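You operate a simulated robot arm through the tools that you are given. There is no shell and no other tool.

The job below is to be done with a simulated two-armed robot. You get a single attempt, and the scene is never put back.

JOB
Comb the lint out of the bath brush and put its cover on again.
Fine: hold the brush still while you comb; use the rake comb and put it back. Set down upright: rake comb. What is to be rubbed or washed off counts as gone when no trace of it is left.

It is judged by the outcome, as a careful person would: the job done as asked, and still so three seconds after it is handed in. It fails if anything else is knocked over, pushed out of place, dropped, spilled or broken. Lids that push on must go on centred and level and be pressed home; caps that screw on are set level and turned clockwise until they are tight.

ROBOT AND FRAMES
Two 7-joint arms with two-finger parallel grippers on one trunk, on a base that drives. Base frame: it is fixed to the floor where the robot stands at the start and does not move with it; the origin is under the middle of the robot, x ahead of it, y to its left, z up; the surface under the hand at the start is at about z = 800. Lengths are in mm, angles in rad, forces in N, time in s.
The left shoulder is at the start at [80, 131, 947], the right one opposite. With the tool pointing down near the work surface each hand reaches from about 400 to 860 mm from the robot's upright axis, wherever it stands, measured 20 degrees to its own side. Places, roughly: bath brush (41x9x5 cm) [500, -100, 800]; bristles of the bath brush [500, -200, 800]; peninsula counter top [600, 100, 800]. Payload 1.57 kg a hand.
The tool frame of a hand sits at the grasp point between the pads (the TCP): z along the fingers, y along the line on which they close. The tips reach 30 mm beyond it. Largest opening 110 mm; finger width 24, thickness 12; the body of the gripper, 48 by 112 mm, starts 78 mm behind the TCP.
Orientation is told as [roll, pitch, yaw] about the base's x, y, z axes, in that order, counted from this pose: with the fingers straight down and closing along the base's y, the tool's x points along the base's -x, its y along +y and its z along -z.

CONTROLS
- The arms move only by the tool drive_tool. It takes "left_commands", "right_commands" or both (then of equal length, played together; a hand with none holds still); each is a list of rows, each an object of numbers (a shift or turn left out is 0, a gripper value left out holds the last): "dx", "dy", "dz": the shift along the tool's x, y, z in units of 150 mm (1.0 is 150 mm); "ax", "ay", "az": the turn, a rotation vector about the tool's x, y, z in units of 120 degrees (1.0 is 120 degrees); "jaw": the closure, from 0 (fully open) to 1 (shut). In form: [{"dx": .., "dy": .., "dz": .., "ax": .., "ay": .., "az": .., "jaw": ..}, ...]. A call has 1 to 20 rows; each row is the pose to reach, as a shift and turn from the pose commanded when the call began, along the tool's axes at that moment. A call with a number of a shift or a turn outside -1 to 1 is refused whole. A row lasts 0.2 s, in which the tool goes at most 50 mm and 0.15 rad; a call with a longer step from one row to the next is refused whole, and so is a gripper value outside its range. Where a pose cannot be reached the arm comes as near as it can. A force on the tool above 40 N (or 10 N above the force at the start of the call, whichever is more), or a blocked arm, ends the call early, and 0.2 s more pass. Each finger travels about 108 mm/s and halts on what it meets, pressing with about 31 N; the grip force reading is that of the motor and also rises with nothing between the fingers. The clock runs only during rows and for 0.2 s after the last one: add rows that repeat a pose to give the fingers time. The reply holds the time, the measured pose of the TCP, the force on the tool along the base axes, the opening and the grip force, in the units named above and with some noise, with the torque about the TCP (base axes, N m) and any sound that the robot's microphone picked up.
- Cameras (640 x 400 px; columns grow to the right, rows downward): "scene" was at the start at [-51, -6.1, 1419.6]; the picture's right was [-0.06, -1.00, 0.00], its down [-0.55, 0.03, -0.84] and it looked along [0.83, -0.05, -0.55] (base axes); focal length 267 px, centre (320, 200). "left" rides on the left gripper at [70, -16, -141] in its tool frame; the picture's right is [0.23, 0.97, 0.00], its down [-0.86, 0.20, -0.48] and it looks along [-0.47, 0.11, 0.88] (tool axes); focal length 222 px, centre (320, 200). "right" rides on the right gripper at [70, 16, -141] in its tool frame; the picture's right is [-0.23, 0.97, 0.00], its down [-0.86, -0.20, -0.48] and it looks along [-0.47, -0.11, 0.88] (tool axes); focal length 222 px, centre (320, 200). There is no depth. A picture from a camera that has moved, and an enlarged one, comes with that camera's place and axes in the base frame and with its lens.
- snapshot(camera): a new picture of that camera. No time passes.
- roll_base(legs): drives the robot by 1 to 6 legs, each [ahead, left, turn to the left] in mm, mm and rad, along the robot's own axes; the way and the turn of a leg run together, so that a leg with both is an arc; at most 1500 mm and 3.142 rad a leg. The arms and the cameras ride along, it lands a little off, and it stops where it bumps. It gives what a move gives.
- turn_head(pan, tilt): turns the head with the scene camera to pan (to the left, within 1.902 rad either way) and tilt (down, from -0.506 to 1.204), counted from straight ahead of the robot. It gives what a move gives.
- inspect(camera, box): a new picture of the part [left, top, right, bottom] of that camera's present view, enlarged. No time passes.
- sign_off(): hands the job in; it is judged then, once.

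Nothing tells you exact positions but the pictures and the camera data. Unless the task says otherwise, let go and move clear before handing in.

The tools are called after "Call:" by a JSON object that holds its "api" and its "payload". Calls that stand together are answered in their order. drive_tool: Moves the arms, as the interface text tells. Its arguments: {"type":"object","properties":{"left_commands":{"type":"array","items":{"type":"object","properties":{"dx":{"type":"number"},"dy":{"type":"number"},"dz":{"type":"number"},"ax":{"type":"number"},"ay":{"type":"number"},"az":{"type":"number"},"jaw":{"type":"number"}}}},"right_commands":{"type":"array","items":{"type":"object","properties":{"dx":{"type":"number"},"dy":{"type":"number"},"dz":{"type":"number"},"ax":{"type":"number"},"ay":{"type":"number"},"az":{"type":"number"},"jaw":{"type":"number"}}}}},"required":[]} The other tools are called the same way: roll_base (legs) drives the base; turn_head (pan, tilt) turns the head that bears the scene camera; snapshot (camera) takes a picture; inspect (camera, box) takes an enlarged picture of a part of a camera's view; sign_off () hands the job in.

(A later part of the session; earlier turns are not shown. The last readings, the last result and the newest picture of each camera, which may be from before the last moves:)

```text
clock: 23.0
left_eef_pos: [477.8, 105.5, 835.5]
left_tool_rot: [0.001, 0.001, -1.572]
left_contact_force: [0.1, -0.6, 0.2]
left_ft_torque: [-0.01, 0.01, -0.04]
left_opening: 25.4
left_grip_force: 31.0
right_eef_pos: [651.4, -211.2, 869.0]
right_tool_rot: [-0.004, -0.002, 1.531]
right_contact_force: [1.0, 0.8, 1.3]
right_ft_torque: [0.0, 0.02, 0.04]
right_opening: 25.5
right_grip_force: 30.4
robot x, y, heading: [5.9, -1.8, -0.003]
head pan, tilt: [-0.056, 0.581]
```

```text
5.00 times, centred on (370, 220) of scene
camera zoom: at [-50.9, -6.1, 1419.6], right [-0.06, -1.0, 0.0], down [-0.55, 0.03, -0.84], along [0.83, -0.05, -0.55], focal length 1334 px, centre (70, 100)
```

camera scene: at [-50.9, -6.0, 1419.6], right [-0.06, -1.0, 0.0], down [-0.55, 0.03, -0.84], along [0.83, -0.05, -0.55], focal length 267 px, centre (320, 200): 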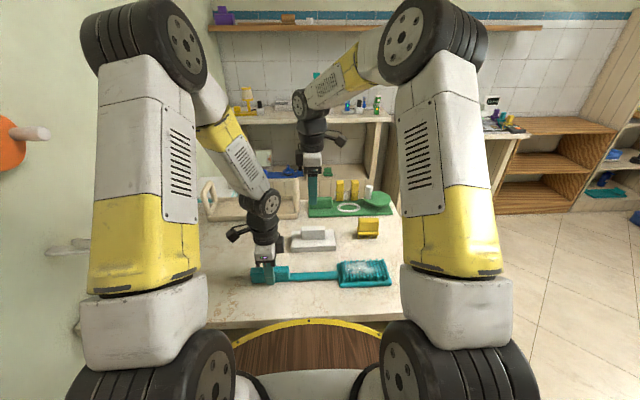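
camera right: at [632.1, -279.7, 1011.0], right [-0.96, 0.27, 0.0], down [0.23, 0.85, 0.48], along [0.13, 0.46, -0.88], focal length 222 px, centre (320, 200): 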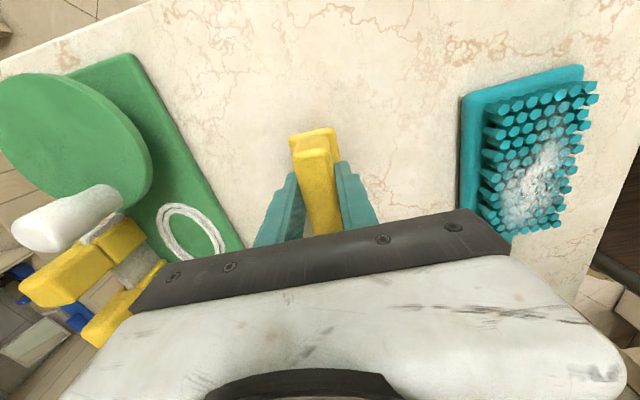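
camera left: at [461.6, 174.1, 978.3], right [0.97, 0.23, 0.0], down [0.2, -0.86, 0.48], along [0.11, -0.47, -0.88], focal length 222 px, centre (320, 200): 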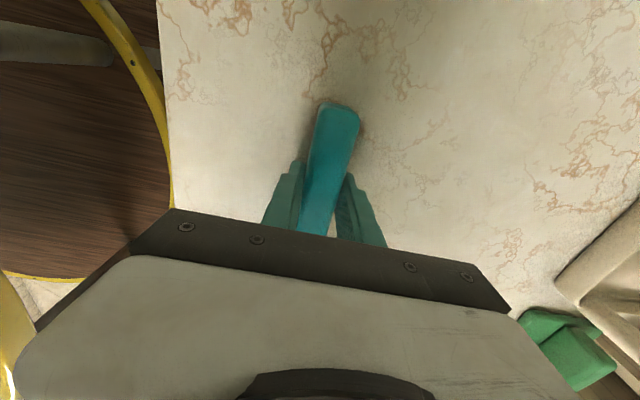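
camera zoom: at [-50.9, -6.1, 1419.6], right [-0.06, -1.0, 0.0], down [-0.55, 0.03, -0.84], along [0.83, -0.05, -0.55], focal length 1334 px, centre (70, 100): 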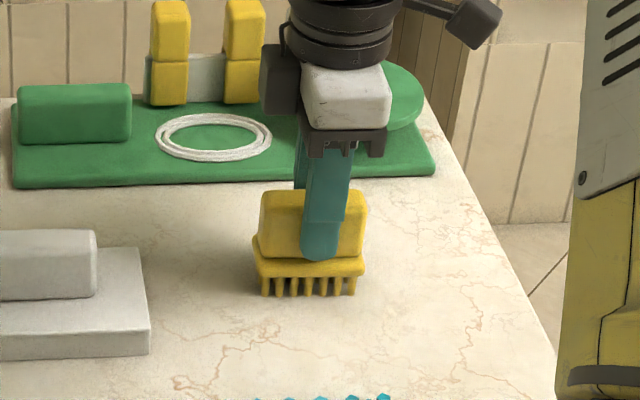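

The comb is gripped (25.5 mm) at TCP (651.5,-211,869). I'll lift it straight up and turn it so the tine row spans the brush width, then look at the tines.

Call:
{"api": "drive_tool", "payload": {"right_commands": [{"dz": -0.05}, {"dz": -0.2}, {"dz": -0.4}, {"dz": -0.6}, {"dz": -0.8}, {"dz": -0.8}]}}

Call:
{"api": "drive_tool", "payload": {"right_commands": [{"dx": -0.0, "dy": 0.1, "az": 0.066}, {"dy": 0.2, "az": 0.133}, {"dy": 0.3, "az": 0.199}, {"dy": 0.4, "az": 0.266}, {"dy": 0.5, "az": 0.332}, {"dy": 0.6, "az": 0.399}, {"dy": 0.7, "az": 0.465}, {"dy": 0.8, "az": 0.532}, {"dy": 0.9, "az": 0.598}, {"dy": 1.0, "az": 0.665}, {"dy": 1.0, "az": 0.731}, {"dy": 1.0, "az": 0.731}]}}

Call:
{"api": "snapshot", "payload": {"camera": "scene"}}

Call:
{"api": "snapshot", "payload": {"camera": "right"}}

Call:
{"api": "inspect", "payload": {"camera": "scene", "box": [320, 200, 440, 300]}}

```text
clock: 24.4
left_eef_pos: [477.4, 105.4, 835.9]
left_tool_rot: [0.001, 0.001, -1.571]
left_contact_force: [-0.3, 0.6, 0.5]
left_ft_torque: [-0.02, 0.0, -0.06]
left_opening: 25.6
left_grip_force: 31.3
right_eef_pos: [650.0, -211.4, 989.8]
right_tool_rot: [-0.004, -0.002, 1.531]
right_contact_force: [-0.3, -0.9, -1.1]
right_ft_torque: [0.03, 0.0, 0.0]
right_opening: 25.6
right_grip_force: 30.7
robot x, y, heading: [-1.0, -1.8, -0.001]
head pan, tilt: [-0.056, 0.581]
```

```text
clock: 27.0
left_eef_pos: [479.0, 106.0, 835.3]
left_tool_rot: [0.0, 0.0, -1.571]
left_contact_force: [0.1, 0.4, -0.1]
left_ft_torque: [-0.05, -0.03, -0.03]
left_opening: 25.9
left_grip_force: 30.6
right_eef_pos: [501.8, -206.0, 989.3]
right_tool_rot: [0.002, -0.004, -0.002]
right_contact_force: [0.1, 0.0, -1.0]
right_ft_torque: [-0.03, 0.0, -0.02]
right_opening: 25.3
right_grip_force: 31.2
robot x, y, heading: [1.5, 1.7, 0.002]
head pan, tilt: [-0.056, 0.581]
```

```text
taken
camera scene: at [-50.9, -6.1, 1419.6], right [-0.06, -1.0, 0.0], down [-0.55, 0.03, -0.84], along [0.83, -0.05, -0.55], focal length 267 px, centre (320, 200)
```

scene: 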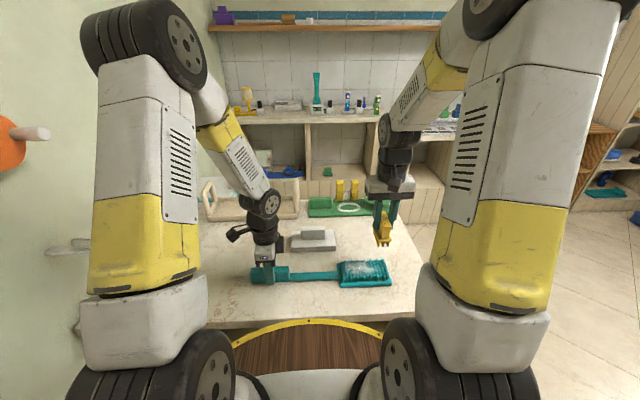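

```text
taken
camera right: at [430.3, -188.8, 1130.8], right [0.23, 0.97, 0.0], down [0.85, -0.2, 0.48], along [0.47, -0.11, -0.88], focal length 222 px, centre (320, 200)
```

right: 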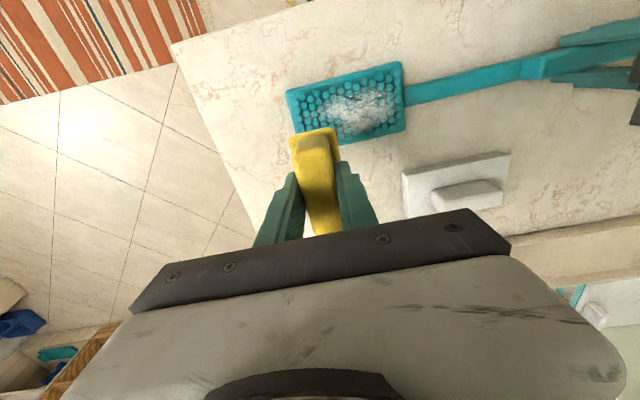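

```text
4.00 times, centred on (380, 250) of scene
camera zoom: at [-50.9, -6.1, 1419.6], right [-0.06, -1.0, 0.0], down [-0.55, 0.03, -0.84], along [0.83, -0.05, -0.55], focal length 1067 px, centre (80, 0)
```

zoom: 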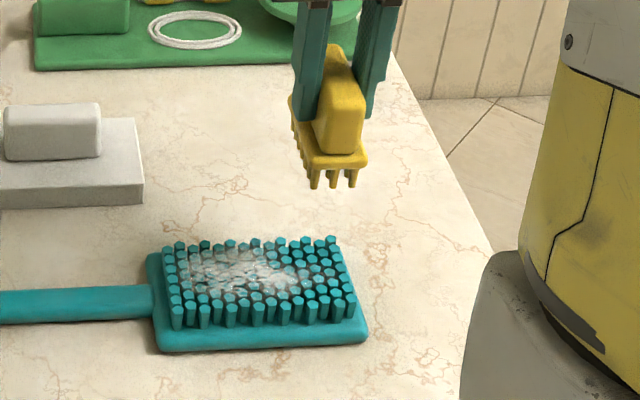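

The comb has three rows of seven tines. I'll zoom in on the brush and lint from the right camera to locate the strokes.

Call:
{"api": "inspect", "payload": {"camera": "right", "box": [270, 40, 430, 160]}}

Call:
{"api": "inspect", "payload": {"camera": "scene", "box": [370, 210, 420, 250]}}

```text
3.33 times, centred on (350, 100) of right
camera zoom: at [430.3, -188.8, 1130.8], right [0.23, 0.97, 0.0], down [0.85, -0.2, 0.48], along [0.47, -0.11, -0.88], focal length 740 px, centre (220, 533)
```

zoom: 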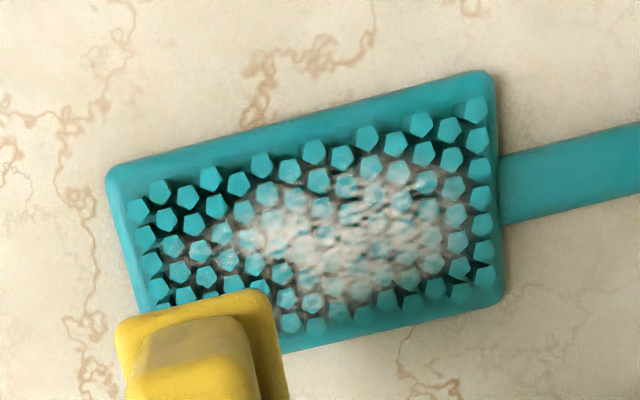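

```text
10.00 times, centred on (395, 230) of scene
camera zoom: at [-50.9, -6.1, 1419.6], right [-0.06, -1.0, 0.0], down [-0.55, 0.03, -0.84], along [0.83, -0.05, -0.55], focal length 2667 px, centre (-430, -100)
```

zoom: 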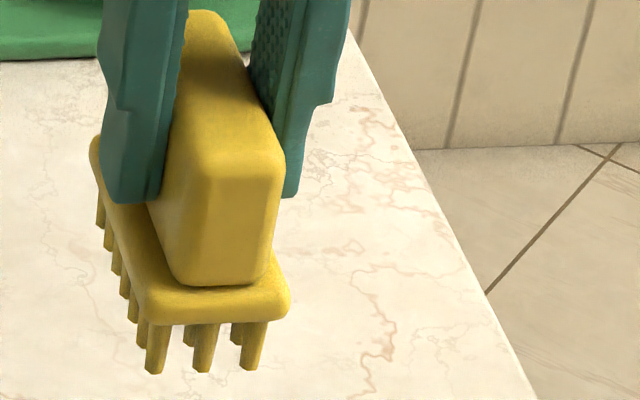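

The bristle field spans x 447–506 and y -224…-100, with lint between y≈-116 and -200. I'll bring the comb above the handle end of the field, still clear of it.

Call:
{"api": "drive_tool", "payload": {"right_commands": [{"dx": 0.05, "dy": 0.15}, {"dx": 0.1, "dy": 0.35}, {"dx": 0.145, "dy": 0.6}, {"dx": 0.145, "dy": 0.687}, {"dx": 0.145, "dy": 0.687, "dz": 0.2}, {"dx": 0.145, "dy": 0.687, "dz": 0.4}, {"dx": 0.145, "dy": 0.687, "dz": 0.49}, {"dx": 0.145, "dy": 0.687, "dz": 0.49}]}}

Call:
{"api": "inspect", "payload": {"camera": "scene", "box": [320, 230, 410, 300]}}

Call:
{"api": "snapshot", "payload": {"camera": "right"}}

```text
clock: 28.8
left_eef_pos: [478.7, 106.1, 836.2]
left_tool_rot: [-0.002, -0.001, -1.571]
left_contact_force: [0.1, 0.5, 0.2]
left_ft_torque: [-0.04, -0.01, -0.06]
left_opening: 26.1
left_grip_force: 30.9
right_eef_pos: [478.6, -104.6, 914.9]
right_tool_rot: [0.001, -0.003, 0.0]
right_contact_force: [0.2, -0.1, -0.6]
right_ft_torque: [0.03, 0.02, 0.0]
right_opening: 25.6
right_grip_force: 31.2
robot x, y, heading: [-0.3, 1.3, 0.001]
head pan, tilt: [-0.056, 0.581]
```

```text
5.71 times, centred on (365, 265) of scene
camera zoom: at [-50.9, -6.1, 1419.6], right [-0.06, -1.0, 0.0], down [-0.55, 0.03, -0.84], along [0.83, -0.05, -0.55], focal length 1524 px, centre (63, -171)
```

zoom: 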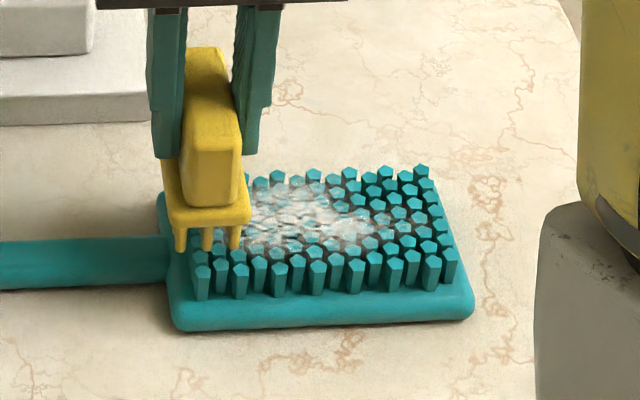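

```text
taken
camera right: at [408.7, -86.5, 1056.4], right [0.23, 0.97, 0.0], down [0.85, -0.2, 0.48], along [0.47, -0.11, -0.88], focal length 222 px, centre (320, 200)
```

right: 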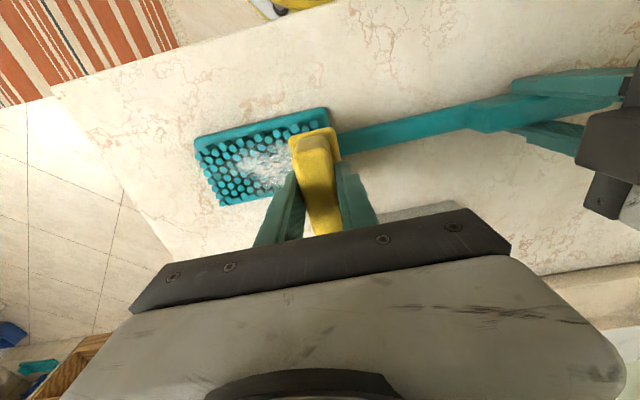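

The comb is aligned over the bristles. First stroke: I'll lower it to just into the bristle tops and draw it slowly along -y, away from the handle.

Call:
{"api": "drive_tool", "payload": {"right_commands": [{"dz": 0.07}, {"dz": 0.12}, {"dz": 0.14}, {"dz": 0.14, "dy": -0.1}, {"dz": 0.14, "dy": -0.2}, {"dz": 0.14, "dy": -0.3}, {"dz": 0.14, "dy": -0.4}, {"dz": 0.14, "dy": -0.5}, {"dz": 0.14, "dy": -0.6}, {"dz": 0.14, "dy": -0.7}, {"dz": 0.14, "dy": -0.8}, {"dz": 0.14, "dy": -0.9}, {"dz": 0.1, "dy": -0.95}, {"dz": 0.0, "dy": -0.95}, {"dz": -0.2, "dy": -0.95}, {"dz": -0.2, "dy": -0.95}]}}

Call:
{"api": "inspect", "payload": {"camera": "scene", "box": [310, 210, 410, 300]}}

Call:
{"api": "snapshot", "payload": {"camera": "right"}}

```text
clock: 32.2
left_eef_pos: [477.7, 106.7, 835.3]
left_tool_rot: [0.002, 0.0, -1.571]
left_contact_force: [-0.4, 1.2, 2.0]
left_ft_torque: [-0.11, -0.06, 0.02]
left_opening: 25.6
left_grip_force: 31.2
right_eef_pos: [479.2, -244.7, 946.0]
right_tool_rot: [0.001, -0.005, 0.0]
right_contact_force: [1.0, -0.3, -1.2]
right_ft_torque: [-0.01, 0.0, 0.03]
right_opening: 25.5
right_grip_force: 31.6
robot x, y, heading: [-0.3, -0.4, 0.0]
head pan, tilt: [-0.056, 0.581]
```

```text
4.44 times, centred on (360, 255) of scene
camera zoom: at [-51.0, -6.1, 1419.6], right [-0.06, -1.0, 0.0], down [-0.55, 0.03, -0.84], along [0.83, -0.05, -0.55], focal length 1185 px, centre (142, -44)
```

zoom: 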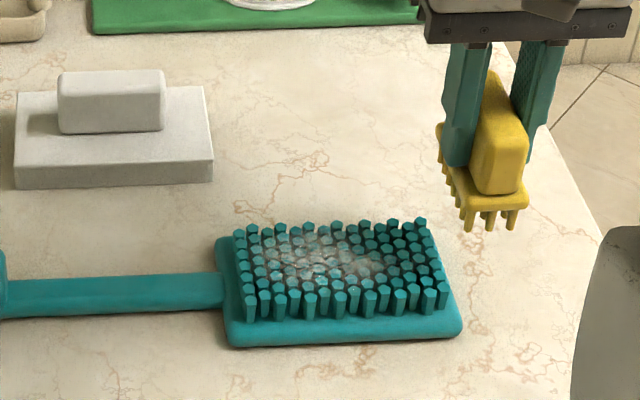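

```text
taken
camera right: at [408.2, -228.2, 1087.6], right [0.23, 0.97, 0.0], down [0.85, -0.2, 0.48], along [0.47, -0.11, -0.88], focal length 222 px, centre (320, 200)
```

right: 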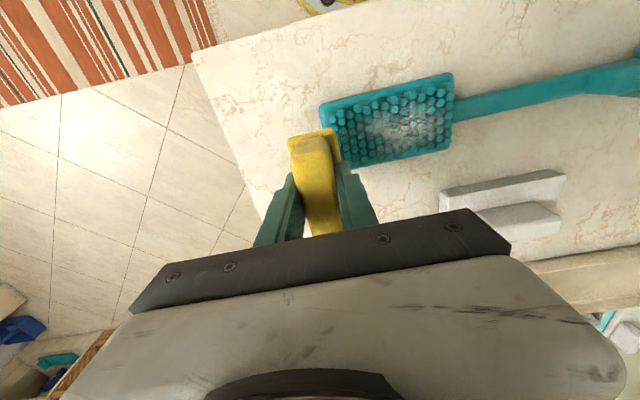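

The lint is much fainter after one stroke and the brush stayed put. I'll repeat with a slightly deeper stroke.

Call:
{"api": "drive_tool", "payload": {"right_commands": [{"dy": 0.25}, {"dy": 0.55}, {"dy": 0.8}, {"dy": 0.945}, {"dy": 0.945, "dz": 0.2}, {"dy": 0.945, "dz": 0.33}, {"dy": 0.945, "dz": 0.365}, {"dy": 0.85, "dz": 0.365}, {"dy": 0.75, "dz": 0.365}, {"dy": 0.65, "dz": 0.365}, {"dy": 0.55, "dz": 0.365}, {"dy": 0.45, "dz": 0.365}, {"dy": 0.35, "dz": 0.365}, {"dy": 0.25, "dz": 0.365}, {"dy": 0.15, "dz": 0.365}, {"dy": 0.05, "dz": 0.365}, {"dy": 0.0, "dz": 0.3}, {"dy": 0.0, "dz": 0.1}, {"dy": 0.0, "dz": 0.0}, {"dy": 0.0, "dz": 0.0}]}}

Call:
{"api": "inspect", "payload": {"camera": "scene", "box": [310, 210, 410, 300]}}

Call:
{"api": "inspect", "payload": {"camera": "right", "box": [300, 60, 480, 180]}}

```text
clock: 33.8
left_eef_pos: [477.7, 106.5, 834.8]
left_tool_rot: [0.003, -0.001, -1.572]
left_contact_force: [-2.2, -0.3, 5.9]
left_ft_torque: [-0.33, 0.16, -0.09]
left_opening: 25.6
left_grip_force: 31.2
right_eef_pos: [478.9, -103.5, 894.3]
right_tool_rot: [0.002, -0.004, -0.001]
right_contact_force: [-3.6, 0.5, 11.4]
right_ft_torque: [-0.07, 0.19, -0.03]
right_opening: 25.4
right_grip_force: 30.8
robot x, y, heading: [-3.6, -0.7, 0.0]
head pan, tilt: [-0.056, 0.581]
stopped in row 7 (right hand): the force on the tool passed its limit at 58 N (the readings are from after the stop); the commanded pose is now the measured one
```

```text
4.44 times, centred on (360, 255) of scene
camera zoom: at [-51.6, -6.0, 1419.6], right [-0.06, -1.0, 0.0], down [-0.55, 0.03, -0.84], along [0.83, -0.05, -0.55], focal length 1185 px, centre (142, -44)
```

zoom: 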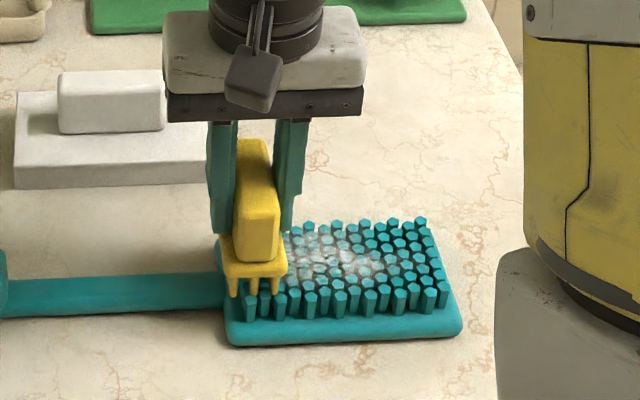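

```text
3.33 times, centred on (390, 120) of right
camera zoom: at [409.1, -86.6, 1036.5], right [0.23, 0.97, 0.0], down [0.85, -0.2, 0.48], along [0.47, -0.11, -0.88], focal length 740 px, centre (87, 467)
```

zoom: 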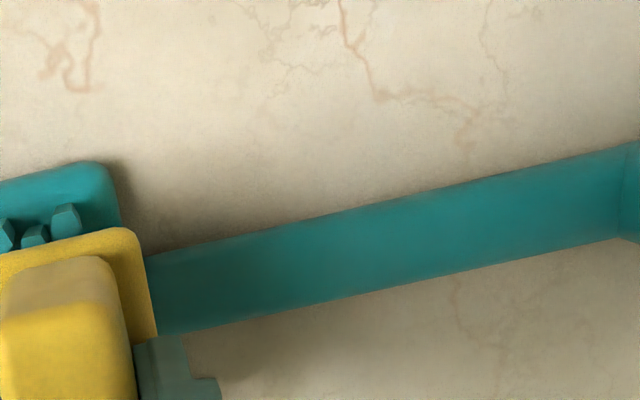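

The tines bottomed on the bristle tops at TCP z≈894, so that depth is the limit. I'll ease up slightly and do the stroke at the same light height as the first one.

Call:
{"api": "drive_tool", "payload": {"right_commands": [{"dz": -0.012}, {"dz": -0.012}, {"dz": -0.006, "dy": -0.08}, {"dz": -0.006, "dy": -0.16}, {"dz": -0.006, "dy": -0.24}, {"dz": -0.006, "dy": -0.32}, {"dz": -0.006, "dy": -0.4}, {"dz": -0.006, "dy": -0.48}, {"dz": -0.006, "dy": -0.56}, {"dz": -0.006, "dy": -0.64}, {"dz": -0.006, "dy": -0.72}, {"dz": -0.006, "dy": -0.8}, {"dz": -0.006, "dy": -0.88}, {"dz": -0.01, "dy": -0.94}, {"dz": -0.1, "dy": -0.95}, {"dz": -0.3, "dy": -0.95}, {"dz": -0.35, "dy": -0.95}]}}

Call:
{"api": "inspect", "payload": {"camera": "scene", "box": [310, 210, 410, 300]}}

Call:
{"api": "inspect", "payload": {"camera": "right", "box": [300, 60, 480, 180]}}

```text
clock: 37.4
left_eef_pos: [478.9, 105.4, 836.4]
left_tool_rot: [0.002, -0.001, -1.571]
left_contact_force: [-2.5, 2.9, 17.8]
left_ft_torque: [-0.01, 0.14, -0.06]
left_opening: 25.3
left_grip_force: 31.3
right_eef_pos: [479.8, -244.9, 946.5]
right_tool_rot: [0.004, -0.005, 0.0]
right_contact_force: [-0.3, -0.1, -1.3]
right_ft_torque: [-0.02, -0.01, -0.03]
right_opening: 25.4
right_grip_force: 30.5
robot x, y, heading: [-0.5, 1.4, 0.0]
head pan, tilt: [-0.056, 0.581]
```

```text
4.44 times, centred on (360, 255) of scene
camera zoom: at [-51.5, -6.1, 1419.6], right [-0.06, -1.0, 0.0], down [-0.55, 0.03, -0.84], along [0.83, -0.05, -0.55], focal length 1185 px, centre (142, -44)
```

zoom: 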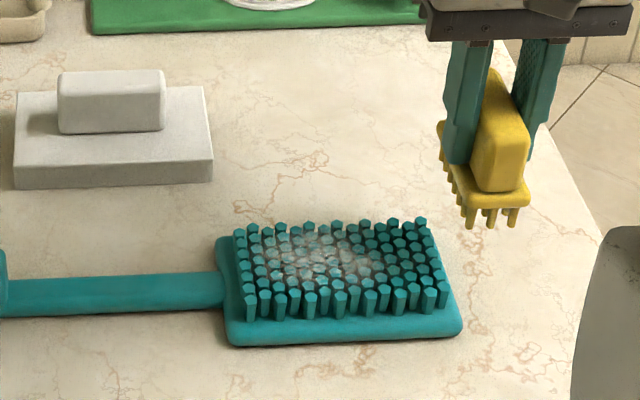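

```text
3.33 times, centred on (390, 120) of right
camera zoom: at [408.6, -229.4, 1088.3], right [0.23, 0.97, 0.0], down [0.85, -0.2, 0.48], along [0.47, -0.11, -0.88], focal length 740 px, centre (87, 467)
```

zoom: 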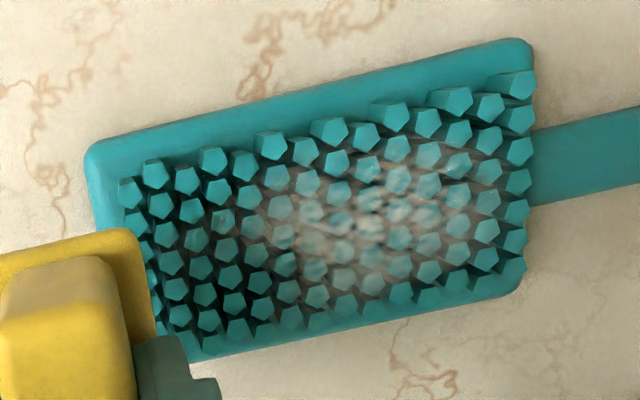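

The second pass was a bit lighter and removed only some of the lint. I'll do more strokes with light contact, out and back along the bristle length.

Call:
{"api": "drive_tool", "payload": {"right_commands": [{"dy": 0.25}, {"dy": 0.55}, {"dy": 0.8}, {"dy": 0.945}, {"dy": 0.945, "dz": 0.2}, {"dy": 0.945, "dz": 0.32}, {"dy": 0.945, "dz": 0.345}, {"dy": 0.82, "dz": 0.35}, {"dy": 0.7, "dz": 0.35}, {"dy": 0.58, "dz": 0.35}, {"dy": 0.46, "dz": 0.35}, {"dy": 0.34, "dz": 0.35}, {"dy": 0.22, "dz": 0.35}, {"dy": 0.1, "dz": 0.35}, {"dy": 0.0, "dz": 0.34}, {"dy": 0.0, "dz": 0.2}, {"dy": 0.0, "dz": 0.0}, {"dy": 0.0, "dz": 0.0}]}}

Call:
{"api": "inspect", "payload": {"camera": "right", "box": [300, 60, 480, 180]}}

Call:
{"api": "inspect", "payload": {"camera": "scene", "box": [310, 210, 410, 300]}}

```text
clock: 41.2
left_eef_pos: [478.3, 105.1, 835.9]
left_tool_rot: [0.0, 0.0, -1.571]
left_contact_force: [-0.1, -0.4, 11.4]
left_ft_torque: [0.21, 0.03, -0.11]
left_opening: 25.6
left_grip_force: 30.6
right_eef_pos: [480.2, -245.9, 946.2]
right_tool_rot: [0.003, -0.006, 0.001]
right_contact_force: [0.1, -0.9, -0.9]
right_ft_torque: [0.02, -0.05, -0.01]
right_opening: 25.4
right_grip_force: 30.8
robot x, y, heading: [-0.9, 2.5, -0.0]
head pan, tilt: [-0.056, 0.581]
```

```text
3.33 times, centred on (390, 120) of right
camera zoom: at [409.4, -229.1, 1088.8], right [0.23, 0.97, 0.0], down [0.85, -0.2, 0.48], along [0.47, -0.11, -0.88], focal length 740 px, centre (87, 467)
```

zoom: 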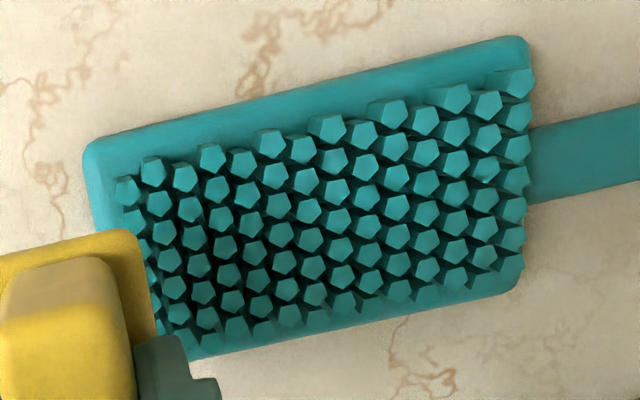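

```text
4.44 times, centred on (360, 255) of scene
camera zoom: at [-51.3, -6.2, 1419.6], right [-0.06, -1.0, 0.0], down [-0.55, 0.03, -0.84], along [0.83, -0.05, -0.55], focal length 1185 px, centre (142, -44)
```

zoom: 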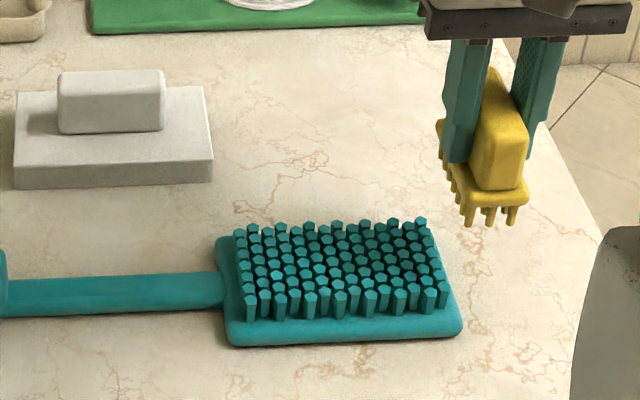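

The lint looks gone. I'll check more closely for any trace.

Call:
{"api": "inspect", "payload": {"camera": "right", "box": [320, 65, 460, 165]}}

Call:
{"api": "inspect", "payload": {"camera": "scene", "box": [355, 255, 415, 295]}}

Call:
{"api": "snapshot", "payload": {"camera": "right"}}

Call:
{"api": "snapshot", "payload": {"camera": "left"}}

```text
4.00 times, centred on (390, 115) of right
camera zoom: at [409.4, -229.1, 1088.8], right [0.23, 0.97, 0.0], down [0.85, -0.2, 0.48], along [0.47, -0.11, -0.88], focal length 888 px, centre (40, 540)
```

zoom: 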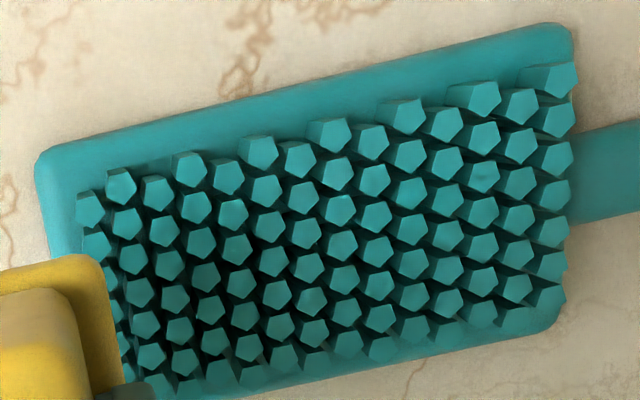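

```text
10.00 times, centred on (385, 275) of scene
camera zoom: at [-51.3, -6.2, 1419.6], right [-0.06, -1.0, 0.0], down [-0.55, 0.03, -0.84], along [0.83, -0.05, -0.55], focal length 2667 px, centre (-330, -550)
```

zoom: 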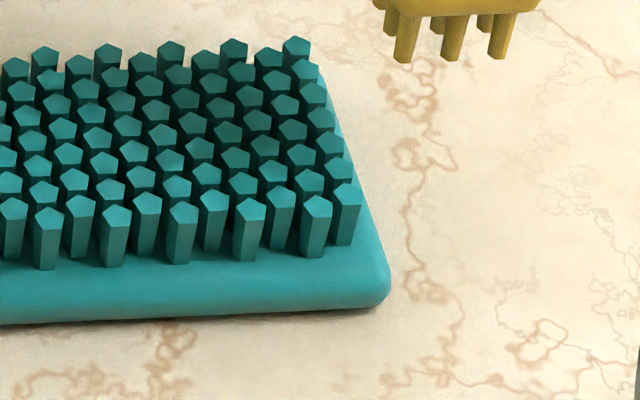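

```text
taken
camera right: at [409.4, -229.1, 1088.8], right [0.23, 0.97, 0.0], down [0.85, -0.2, 0.48], along [0.47, -0.11, -0.88], focal length 222 px, centre (320, 200)
```

right: 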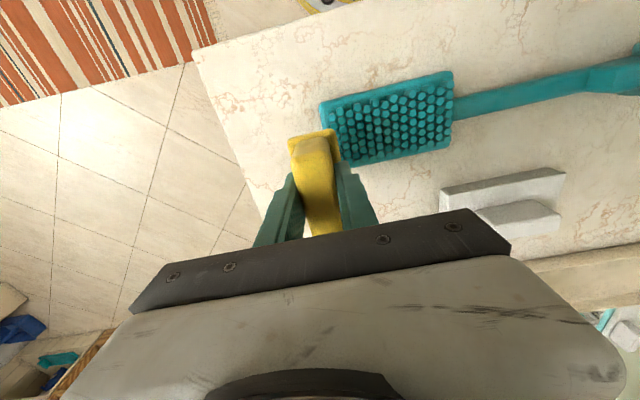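

```text
taken
camera left: at [461.7, 173.9, 978.0], right [0.97, 0.23, 0.0], down [0.2, -0.85, 0.48], along [0.11, -0.47, -0.88], focal length 222 px, centre (320, 200)
```

left: 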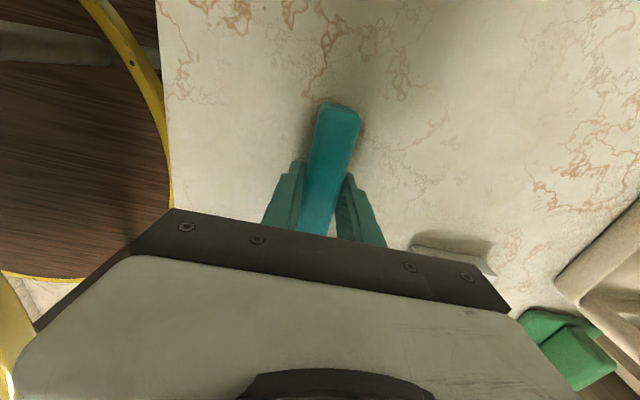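

It looks clean, but there are one or two faint marks I can't rule out. I'll do one more identical stroke for safety.

Call:
{"api": "drive_tool", "payload": {"right_commands": [{"dy": 0.25}, {"dy": 0.55}, {"dy": 0.8}, {"dy": 0.945}, {"dy": 0.945, "dz": 0.2}, {"dy": 0.945, "dz": 0.32}, {"dy": 0.945, "dz": 0.345}, {"dy": 0.82, "dz": 0.35}, {"dy": 0.7, "dz": 0.35}, {"dy": 0.58, "dz": 0.35}, {"dy": 0.46, "dz": 0.35}, {"dy": 0.34, "dz": 0.35}, {"dy": 0.22, "dz": 0.35}, {"dy": 0.1, "dz": 0.35}, {"dy": 0.0, "dz": 0.34}, {"dy": 0.0, "dz": 0.2}, {"dy": 0.0, "dz": 0.0}, {"dy": 0.0, "dz": 0.0}]}}

Call:
{"api": "inspect", "payload": {"camera": "right", "box": [320, 65, 460, 165]}}

Call:
{"api": "inspect", "payload": {"camera": "scene", "box": [330, 240, 400, 295]}}

```text
clock: 43.9
left_eef_pos: [480.1, 104.7, 836.3]
left_tool_rot: [0.001, -0.003, -1.57]
left_contact_force: [-0.3, 1.5, 1.2]
left_ft_torque: [0.03, 0.03, -0.06]
left_opening: 26.0
left_grip_force: 31.3
right_eef_pos: [480.4, -195.8, 895.1]
right_tool_rot: [0.0, -0.007, 0.0]
right_contact_force: [-1.7, -3.0, 11.6]
right_ft_torque: [-0.3, 0.29, -0.01]
right_opening: 25.5
right_grip_force: 31.3
robot x, y, heading: [2.1, 0.6, 0.001]
head pan, tilt: [-0.056, 0.581]
stopped in row 13 (right hand): the force on the tool passed its limit at 41 N (the readings are from after the stop); the commanded pose is now the measured one
```

```text
4.00 times, centred on (390, 115) of right
camera zoom: at [410.4, -179.4, 1036.3], right [0.23, 0.97, 0.0], down [0.85, -0.2, 0.48], along [0.47, -0.11, -0.87], focal length 888 px, centre (40, 540)
```

zoom: 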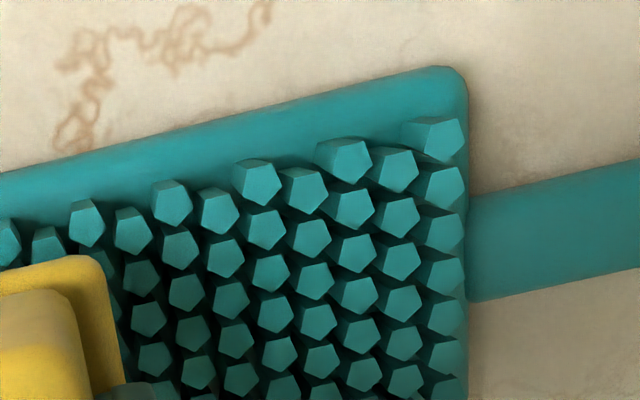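

```text
7.27 times, centred on (365, 268) of scene
camera zoom: at [-51.3, -6.0, 1419.6], right [-0.06, -1.0, 0.0], down [-0.55, 0.03, -0.84], along [0.83, -0.05, -0.55], focal length 1940 px, centre (-7, -291)
```

zoom: 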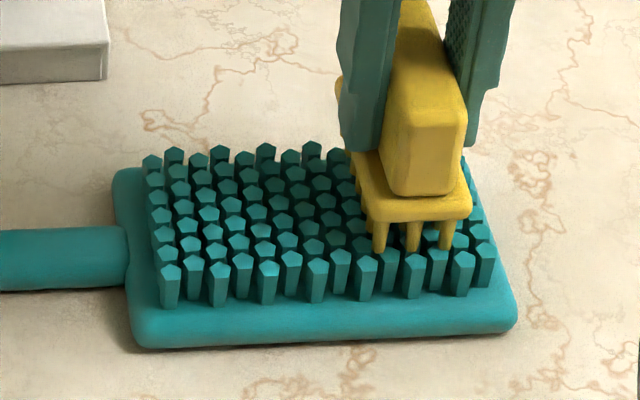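

The bristles are clean everywhere I can see. I'll lift the comb straight up and check again from above.

Call:
{"api": "drive_tool", "payload": {"right_commands": [{"dz": -0.02}, {"dz": -0.1}, {"dz": -0.3}, {"dz": -0.5, "ay": 0.0033}, {"dz": -0.63, "ay": 0.0033}, {"dz": -0.63, "ay": 0.0033}]}}

Call:
{"api": "drive_tool", "payload": {"right_commands": [{"dx": -0.1, "dy": -0.01, "az": -0.066}, {"dx": -0.2, "dy": -0.02, "az": -0.133}, {"dx": -0.3, "dy": -0.03, "az": -0.199}, {"dx": -0.4, "dy": -0.04, "az": -0.266}, {"dx": -0.5, "dy": -0.05, "az": -0.332}, {"dx": -0.6, "dy": -0.06, "az": -0.399}, {"dx": -0.7, "dy": -0.07, "az": -0.465}, {"dx": -0.8, "dy": -0.08, "az": -0.532}, {"dx": -0.9, "dy": -0.09, "az": -0.598}, {"dx": -1.0, "dy": -0.1, "az": -0.665}, {"dx": -1.0, "dy": -0.1, "az": -0.731}, {"dx": -1.0, "dy": -0.1, "az": -0.731}]}}

Call:
{"api": "inspect", "payload": {"camera": "scene", "box": [310, 190, 420, 300]}}

Call:
{"api": "snapshot", "payload": {"camera": "right"}}

Call:
{"api": "inspect", "payload": {"camera": "scene", "box": [335, 250, 400, 295]}}

```text
clock: 45.3
left_eef_pos: [478.8, 104.0, 836.1]
left_tool_rot: [0.003, -0.002, -1.572]
left_contact_force: [-1.3, 4.1, 8.5]
left_ft_torque: [0.08, 0.11, -0.06]
left_opening: 25.7
left_grip_force: 30.5
right_eef_pos: [480.6, -194.9, 988.2]
right_tool_rot: [0.002, -0.001, 0.0]
right_contact_force: [0.7, 0.6, -0.9]
right_ft_torque: [0.01, 0.0, -0.02]
right_opening: 25.9
right_grip_force: 31.4
robot x, y, heading: [0.7, 1.4, 0.003]
head pan, tilt: [-0.056, 0.581]
```

```text
clock: 47.9
left_eef_pos: [478.8, 104.7, 834.4]
left_tool_rot: [0.002, -0.002, -1.571]
left_contact_force: [-1.1, 2.4, 10.2]
left_ft_torque: [0.12, 0.1, -0.06]
left_opening: 25.5
left_grip_force: 30.7
right_eef_pos: [630.9, -211.4, 990.2]
right_tool_rot: [0.001, -0.002, 1.532]
right_contact_force: [0.5, 0.2, -1.8]
right_ft_torque: [-0.03, 0.01, 0.03]
right_opening: 25.5
right_grip_force: 31.1
robot x, y, heading: [6.0, -1.8, 0.003]
head pan, tilt: [-0.056, 0.581]
```

```text
3.64 times, centred on (365, 245) of scene
camera zoom: at [-51.1, -6.0, 1419.6], right [-0.06, -1.0, 0.0], down [-0.55, 0.03, -0.84], along [0.83, -0.05, -0.55], focal length 970 px, centre (156, 36)
```

zoom: 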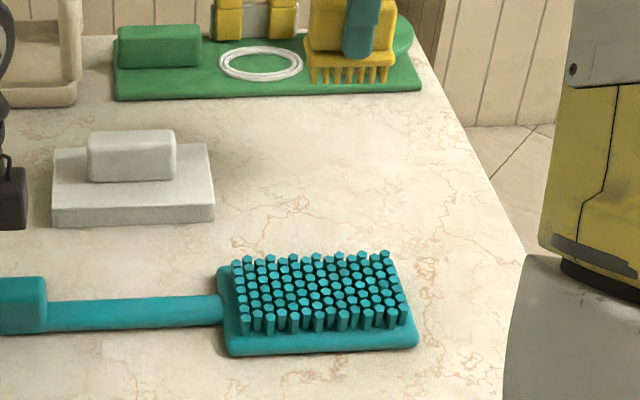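

```text
taken
camera right: at [611.7, -279.8, 1130.8], right [-0.96, 0.26, 0.0], down [0.23, 0.85, 0.48], along [0.13, 0.46, -0.88], focal length 222 px, centre (320, 200)
```

right: 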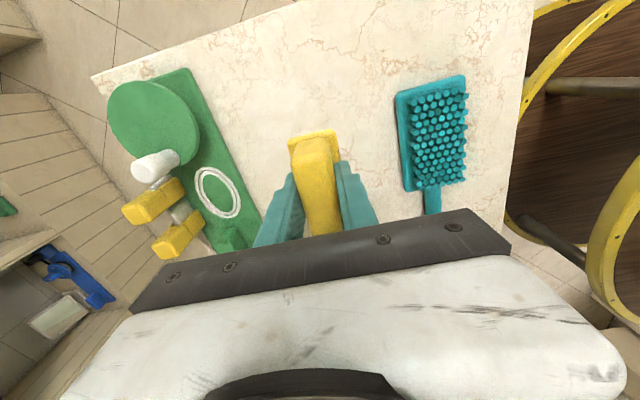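

```text
8.89 times, centred on (368, 272) of scene
camera zoom: at [-51.1, -6.0, 1419.6], right [-0.06, -1.0, 0.0], down [-0.55, 0.03, -0.84], along [0.83, -0.05, -0.55], focal length 2371 px, centre (-102, -444)
```

zoom: 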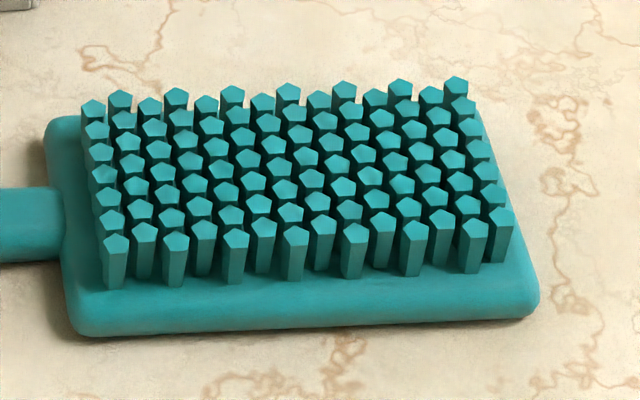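

The bristles are clean. I'll bring the comb over its original spot and lower it close to the counter.

Call:
{"api": "drive_tool", "payload": {"right_commands": [{"dx": -0.008, "dy": -0.137}, {"dx": -0.008, "dy": -0.137, "dz": 0.2}, {"dx": -0.008, "dy": -0.137, "dz": 0.45}, {"dx": -0.008, "dy": -0.137, "dz": 0.65}, {"dx": -0.008, "dy": -0.137, "dz": 0.75}, {"dx": -0.008, "dy": -0.137, "dz": 0.781}, {"dx": -0.008, "dy": -0.137, "dz": 0.781}]}}

Call:
{"api": "inspect", "payload": {"camera": "scene", "box": [330, 190, 410, 250]}}

```text
clock: 49.5
left_eef_pos: [479.1, 105.1, 835.7]
left_tool_rot: [0.002, -0.004, -1.571]
left_contact_force: [-1.2, 0.6, 8.3]
left_ft_torque: [0.01, 0.09, -0.09]
left_opening: 25.9
left_grip_force: 30.9
right_eef_pos: [651.5, -209.7, 870.5]
right_tool_rot: [0.0, -0.001, 1.53]
right_contact_force: [0.3, 0.1, -0.8]
right_ft_torque: [0.0, 0.0, -0.03]
right_opening: 25.3
right_grip_force: 31.5
robot x, y, heading: [0.2, 0.2, 0.002]
head pan, tilt: [-0.056, 0.581]
```

```text
6.67 times, centred on (370, 220) of scene
camera zoom: at [-51.1, -6.1, 1419.6], right [-0.06, -1.0, 0.0], down [-0.55, 0.03, -0.84], along [0.83, -0.05, -0.55], focal length 1778 px, centre (-13, 67)
```

zoom: 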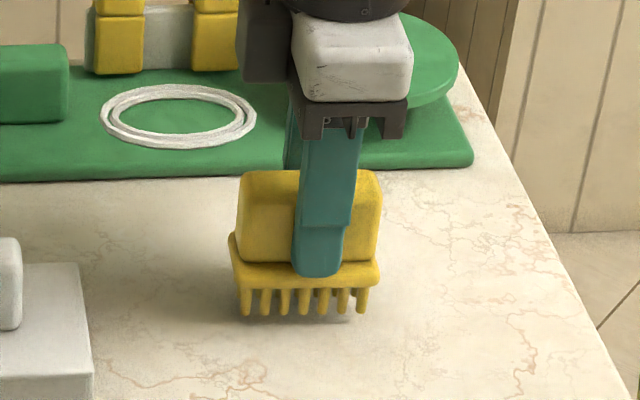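

The tines are hovering just above the counter. I'll lower it in small steps until it touches.

Call:
{"api": "drive_tool", "payload": {"right_commands": [{"dz": 0.007}, {"dz": 0.013}, {"dz": 0.02}, {"dz": 0.02}]}}

```text
clock: 50.5
left_eef_pos: [479.2, 104.4, 836.4]
left_tool_rot: [0.003, -0.001, -1.571]
left_contact_force: [-0.5, 1.5, 8.1]
left_ft_torque: [-0.01, 0.07, -0.06]
left_opening: 25.8
left_grip_force: 31.3
right_eef_pos: [651.2, -210.2, 868.6]
right_tool_rot: [0.001, -0.001, 1.531]
right_contact_force: [0.0, -0.1, -0.2]
right_ft_torque: [0.01, 0.0, 0.01]
right_opening: 25.4
right_grip_force: 30.8
robot x, y, heading: [-1.8, -2.8, -0.001]
head pan, tilt: [-0.056, 0.581]
```

Call:
{"api": "drive_tool", "payload": {"right_commands": [{"dz": 0.007}, {"dz": 0.013}, {"dz": 0.013}]}}

Call:
{"api": "inspect", "payload": {"camera": "scene", "box": [330, 190, 410, 250]}}

```text
clock: 51.3
left_eef_pos: [478.7, 105.1, 834.7]
left_tool_rot: [0.001, -0.001, -1.571]
left_contact_force: [0.2, 0.2, 6.1]
left_ft_torque: [-0.05, 0.09, -0.07]
left_opening: 25.8
left_grip_force: 30.9
right_eef_pos: [651.1, -209.4, 867.0]
right_tool_rot: [-0.001, -0.001, 1.533]
right_contact_force: [-0.2, -0.4, -0.7]
right_ft_torque: [-0.04, 0.0, -0.01]
right_opening: 25.5
right_grip_force: 30.7
robot x, y, heading: [-2.4, 0.2, -0.002]
head pan, tilt: [-0.056, 0.581]
```

```text
6.67 times, centred on (370, 220) of scene
camera zoom: at [-51.1, -6.1, 1419.6], right [-0.06, -1.0, 0.0], down [-0.55, 0.03, -0.84], along [0.83, -0.05, -0.55], focal length 1778 px, centre (-13, 67)
```

zoom: 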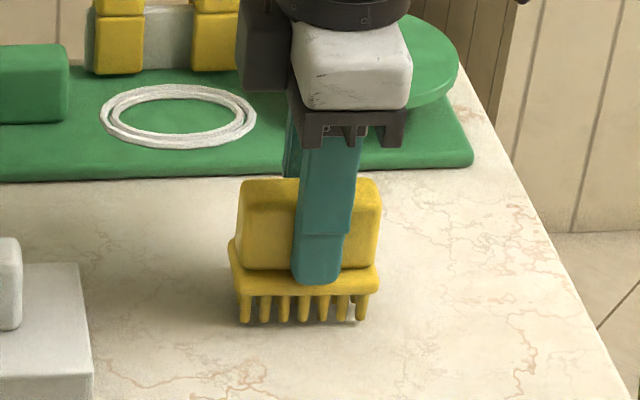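

There's no contact yet, and the tips look about 2–3 mm up. I'll keep lowering in small steps.

Call:
{"api": "drive_tool", "payload": {"right_commands": [{"dz": 0.005}, {"dz": 0.01}, {"dz": 0.01}]}}

Call:
{"api": "inspect", "payload": {"camera": "scene", "box": [340, 200, 400, 250]}}

```text
clock: 52.1
left_eef_pos: [478.5, 105.4, 836.0]
left_tool_rot: [0.001, -0.001, -1.571]
left_contact_force: [-1.6, 0.0, 5.0]
left_ft_torque: [-0.02, 0.07, -0.1]
left_opening: 25.7
left_grip_force: 30.5
right_eef_pos: [651.8, -209.8, 864.8]
right_tool_rot: [0.001, -0.002, 1.531]
right_contact_force: [0.1, -0.5, -1.5]
right_ft_torque: [0.0, -0.01, -0.01]
right_opening: 25.5
right_grip_force: 31.3
robot x, y, heading: [-0.8, 1.9, 0.001]
head pan, tilt: [-0.056, 0.581]
```

```text
8.00 times, centred on (370, 225) of scene
camera zoom: at [-51.0, -6.1, 1419.6], right [-0.06, -1.0, 0.0], down [-0.55, 0.03, -0.84], along [0.83, -0.05, -0.55], focal length 2134 px, centre (-80, 0)
```

zoom: 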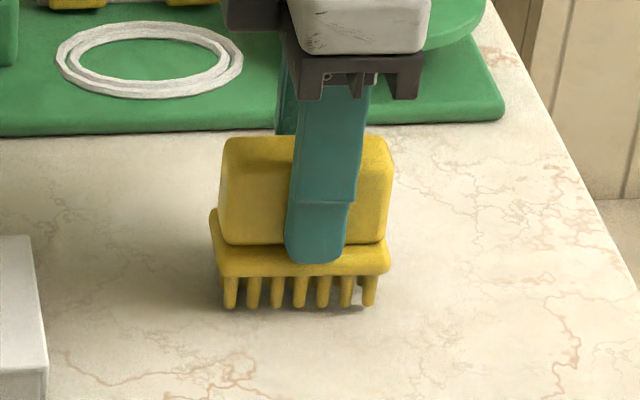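

Call:
{"api": "drive_tool", "payload": {"right_commands": [{"dz": 0.005}, {"dz": 0.01}, {"dz": 0.01}]}}

Call:
{"api": "inspect", "payload": {"camera": "scene", "box": [340, 200, 400, 250]}}

```text
clock: 52.9
left_eef_pos: [477.4, 105.1, 835.3]
left_tool_rot: [0.003, -0.002, -1.57]
left_contact_force: [-0.7, -0.2, 5.5]
left_ft_torque: [-0.01, 0.1, -0.05]
left_opening: 25.9
left_grip_force: 30.9
right_eef_pos: [651.4, -211.2, 862.7]
right_tool_rot: [0.0, -0.001, 1.532]
right_contact_force: [-0.2, -0.6, -0.9]
right_ft_torque: [-0.04, -0.03, -0.02]
right_opening: 25.6
right_grip_force: 31.1
robot x, y, heading: [-3.2, -1.2, 0.004]
head pan, tilt: [-0.056, 0.581]
```

```text
8.00 times, centred on (370, 225) of scene
camera zoom: at [-51.0, -6.1, 1419.6], right [-0.06, -1.0, 0.0], down [-0.55, 0.03, -0.84], along [0.83, -0.05, -0.55], focal length 2134 px, centre (-80, 0)
```

zoom: 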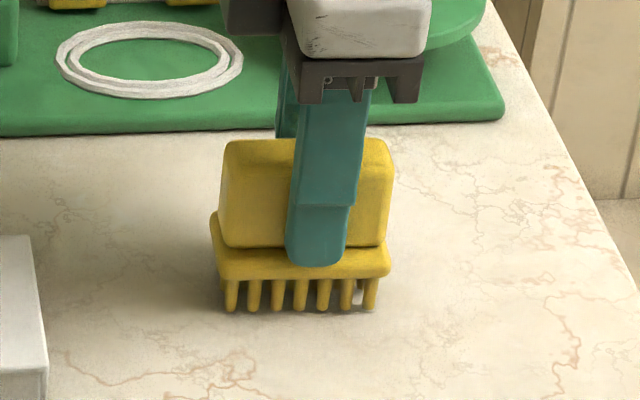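

Call:
{"api": "drive_tool", "payload": {"right_commands": [{"dz": 0.005}, {"dz": 0.01}, {"dz": 0.01}]}}

Call:
{"api": "inspect", "payload": {"camera": "scene", "box": [340, 200, 400, 250]}}

```text
clock: 53.7
left_eef_pos: [480.4, 104.4, 835.5]
left_tool_rot: [0.0, -0.002, -1.571]
left_contact_force: [-0.9, -0.5, 5.2]
left_ft_torque: [-0.03, 0.09, -0.09]
left_opening: 26.0
left_grip_force: 30.7
right_eef_pos: [650.7, -211.0, 862.1]
right_tool_rot: [-0.001, -0.001, 1.534]
right_contact_force: [-0.1, 0.0, -0.8]
right_ft_torque: [-0.01, 0.02, 0.0]
right_opening: 25.4
right_grip_force: 30.9
robot x, y, heading: [-2.5, -4.6, -0.0]
head pan, tilt: [-0.056, 0.581]
```

```text
8.00 times, centred on (370, 225) of scene
camera zoom: at [-51.0, -6.1, 1419.6], right [-0.06, -1.0, 0.0], down [-0.55, 0.03, -0.84], along [0.83, -0.05, -0.55], focal length 2134 px, centre (-80, 0)
```

zoom: 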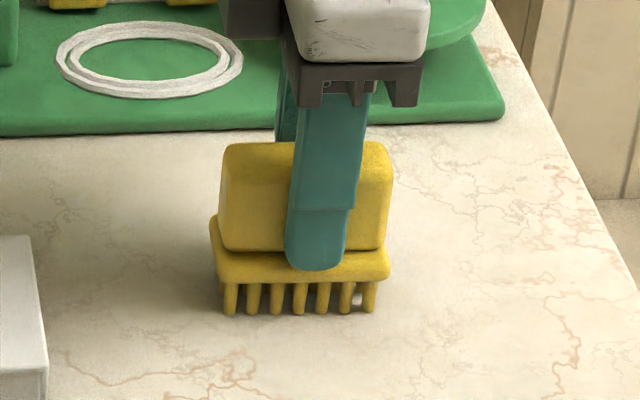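

Call:
{"api": "drive_tool", "payload": {"right_commands": [{"dz": 0.005}, {"dz": 0.01}, {"dz": 0.01}]}}

Call:
{"api": "inspect", "payload": {"camera": "scene", "box": [340, 200, 400, 250]}}

Call:
{"api": "snapshot", "payload": {"camera": "right"}}

```text
clock: 54.5
left_eef_pos: [478.9, 104.8, 835.3]
left_tool_rot: [0.001, -0.001, -1.572]
left_contact_force: [-0.7, -0.3, 3.7]
left_ft_torque: [0.05, 0.07, -0.07]
left_opening: 25.9
left_grip_force: 30.9
right_eef_pos: [650.8, -209.8, 861.1]
right_tool_rot: [0.0, -0.002, 1.533]
right_contact_force: [-0.5, 0.5, 1.2]
right_ft_torque: [0.08, 0.03, 0.02]
right_opening: 25.4
right_grip_force: 30.7
robot x, y, heading: [-1.8, -0.0, -0.002]
head pan, tilt: [-0.056, 0.581]
```

```text
8.00 times, centred on (370, 225) of scene
camera zoom: at [-51.0, -6.1, 1419.6], right [-0.06, -1.0, 0.0], down [-0.55, 0.03, -0.84], along [0.83, -0.05, -0.55], focal length 2134 px, centre (-80, 0)
```

zoom: 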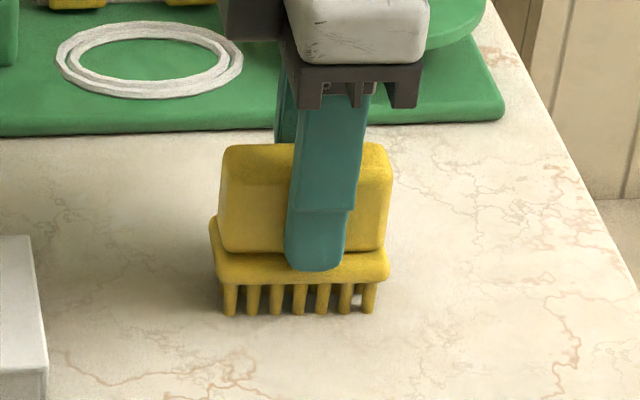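

```text
taken
camera right: at [632.3, -278.9, 1003.1], right [-0.96, 0.27, 0.0], down [0.23, 0.85, 0.48], along [0.13, 0.46, -0.88], focal length 222 px, centre (320, 200)
```

right: 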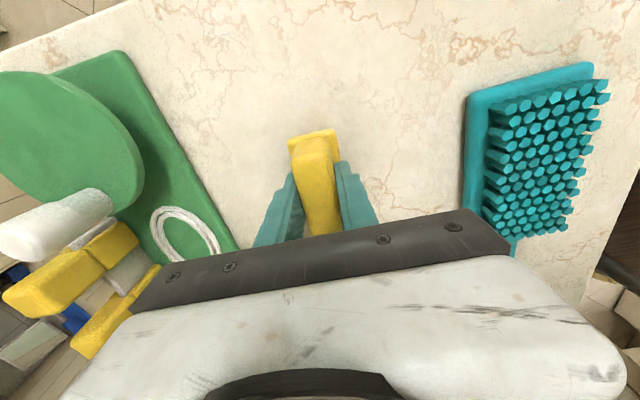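

The weight has just transferred to the counter (force changed sign), so the comb is standing. I'll open gently and back straight up.

Call:
{"api": "drive_tool", "payload": {"right_commands": [{"dz": 0.004}, {"dz": 0.004, "jaw": 0.72}, {"dz": 0.004, "jaw": 0.68}, {"dz": 0.004, "jaw": 0.6}, {"dz": 0.004, "jaw": 0.5}, {"dz": 0.004, "jaw": 0.4}, {"dz": 0.004, "jaw": 0.3}, {"dz": 0.004, "jaw": 0.3}]}}

Call:
{"api": "inspect", "payload": {"camera": "scene", "box": [340, 200, 400, 250]}}

```text
clock: 56.3
left_eef_pos: [478.5, 105.4, 835.5]
left_tool_rot: [0.0, -0.002, -1.573]
left_contact_force: [-0.5, 0.1, 3.5]
left_ft_torque: [0.02, 0.07, -0.03]
left_opening: 25.3
left_grip_force: 30.7
right_eef_pos: [652.4, -210.4, 860.2]
right_tool_rot: [-0.001, -0.002, 1.532]
right_contact_force: [-0.3, -0.7, -0.1]
right_ft_torque: [0.04, 0.0, -0.04]
right_opening: 76.8
right_grip_force: 0.0
robot x, y, heading: [-1.9, 0.3, -0.001]
head pan, tilt: [-0.056, 0.581]
```

```text
8.00 times, centred on (370, 225) of scene
camera zoom: at [-51.0, -6.1, 1419.6], right [-0.06, -1.0, 0.0], down [-0.55, 0.03, -0.84], along [0.83, -0.05, -0.55], focal length 2134 px, centre (-80, 0)
```

zoom: 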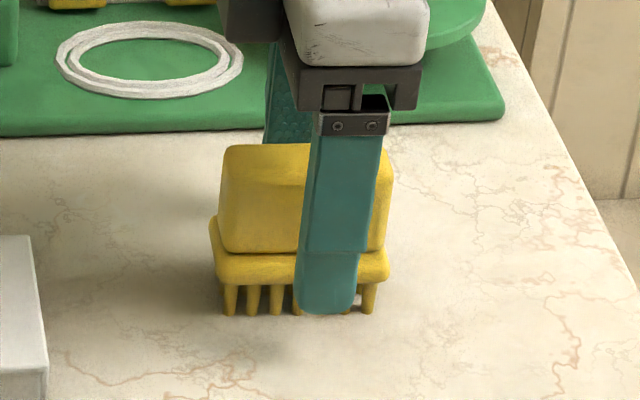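

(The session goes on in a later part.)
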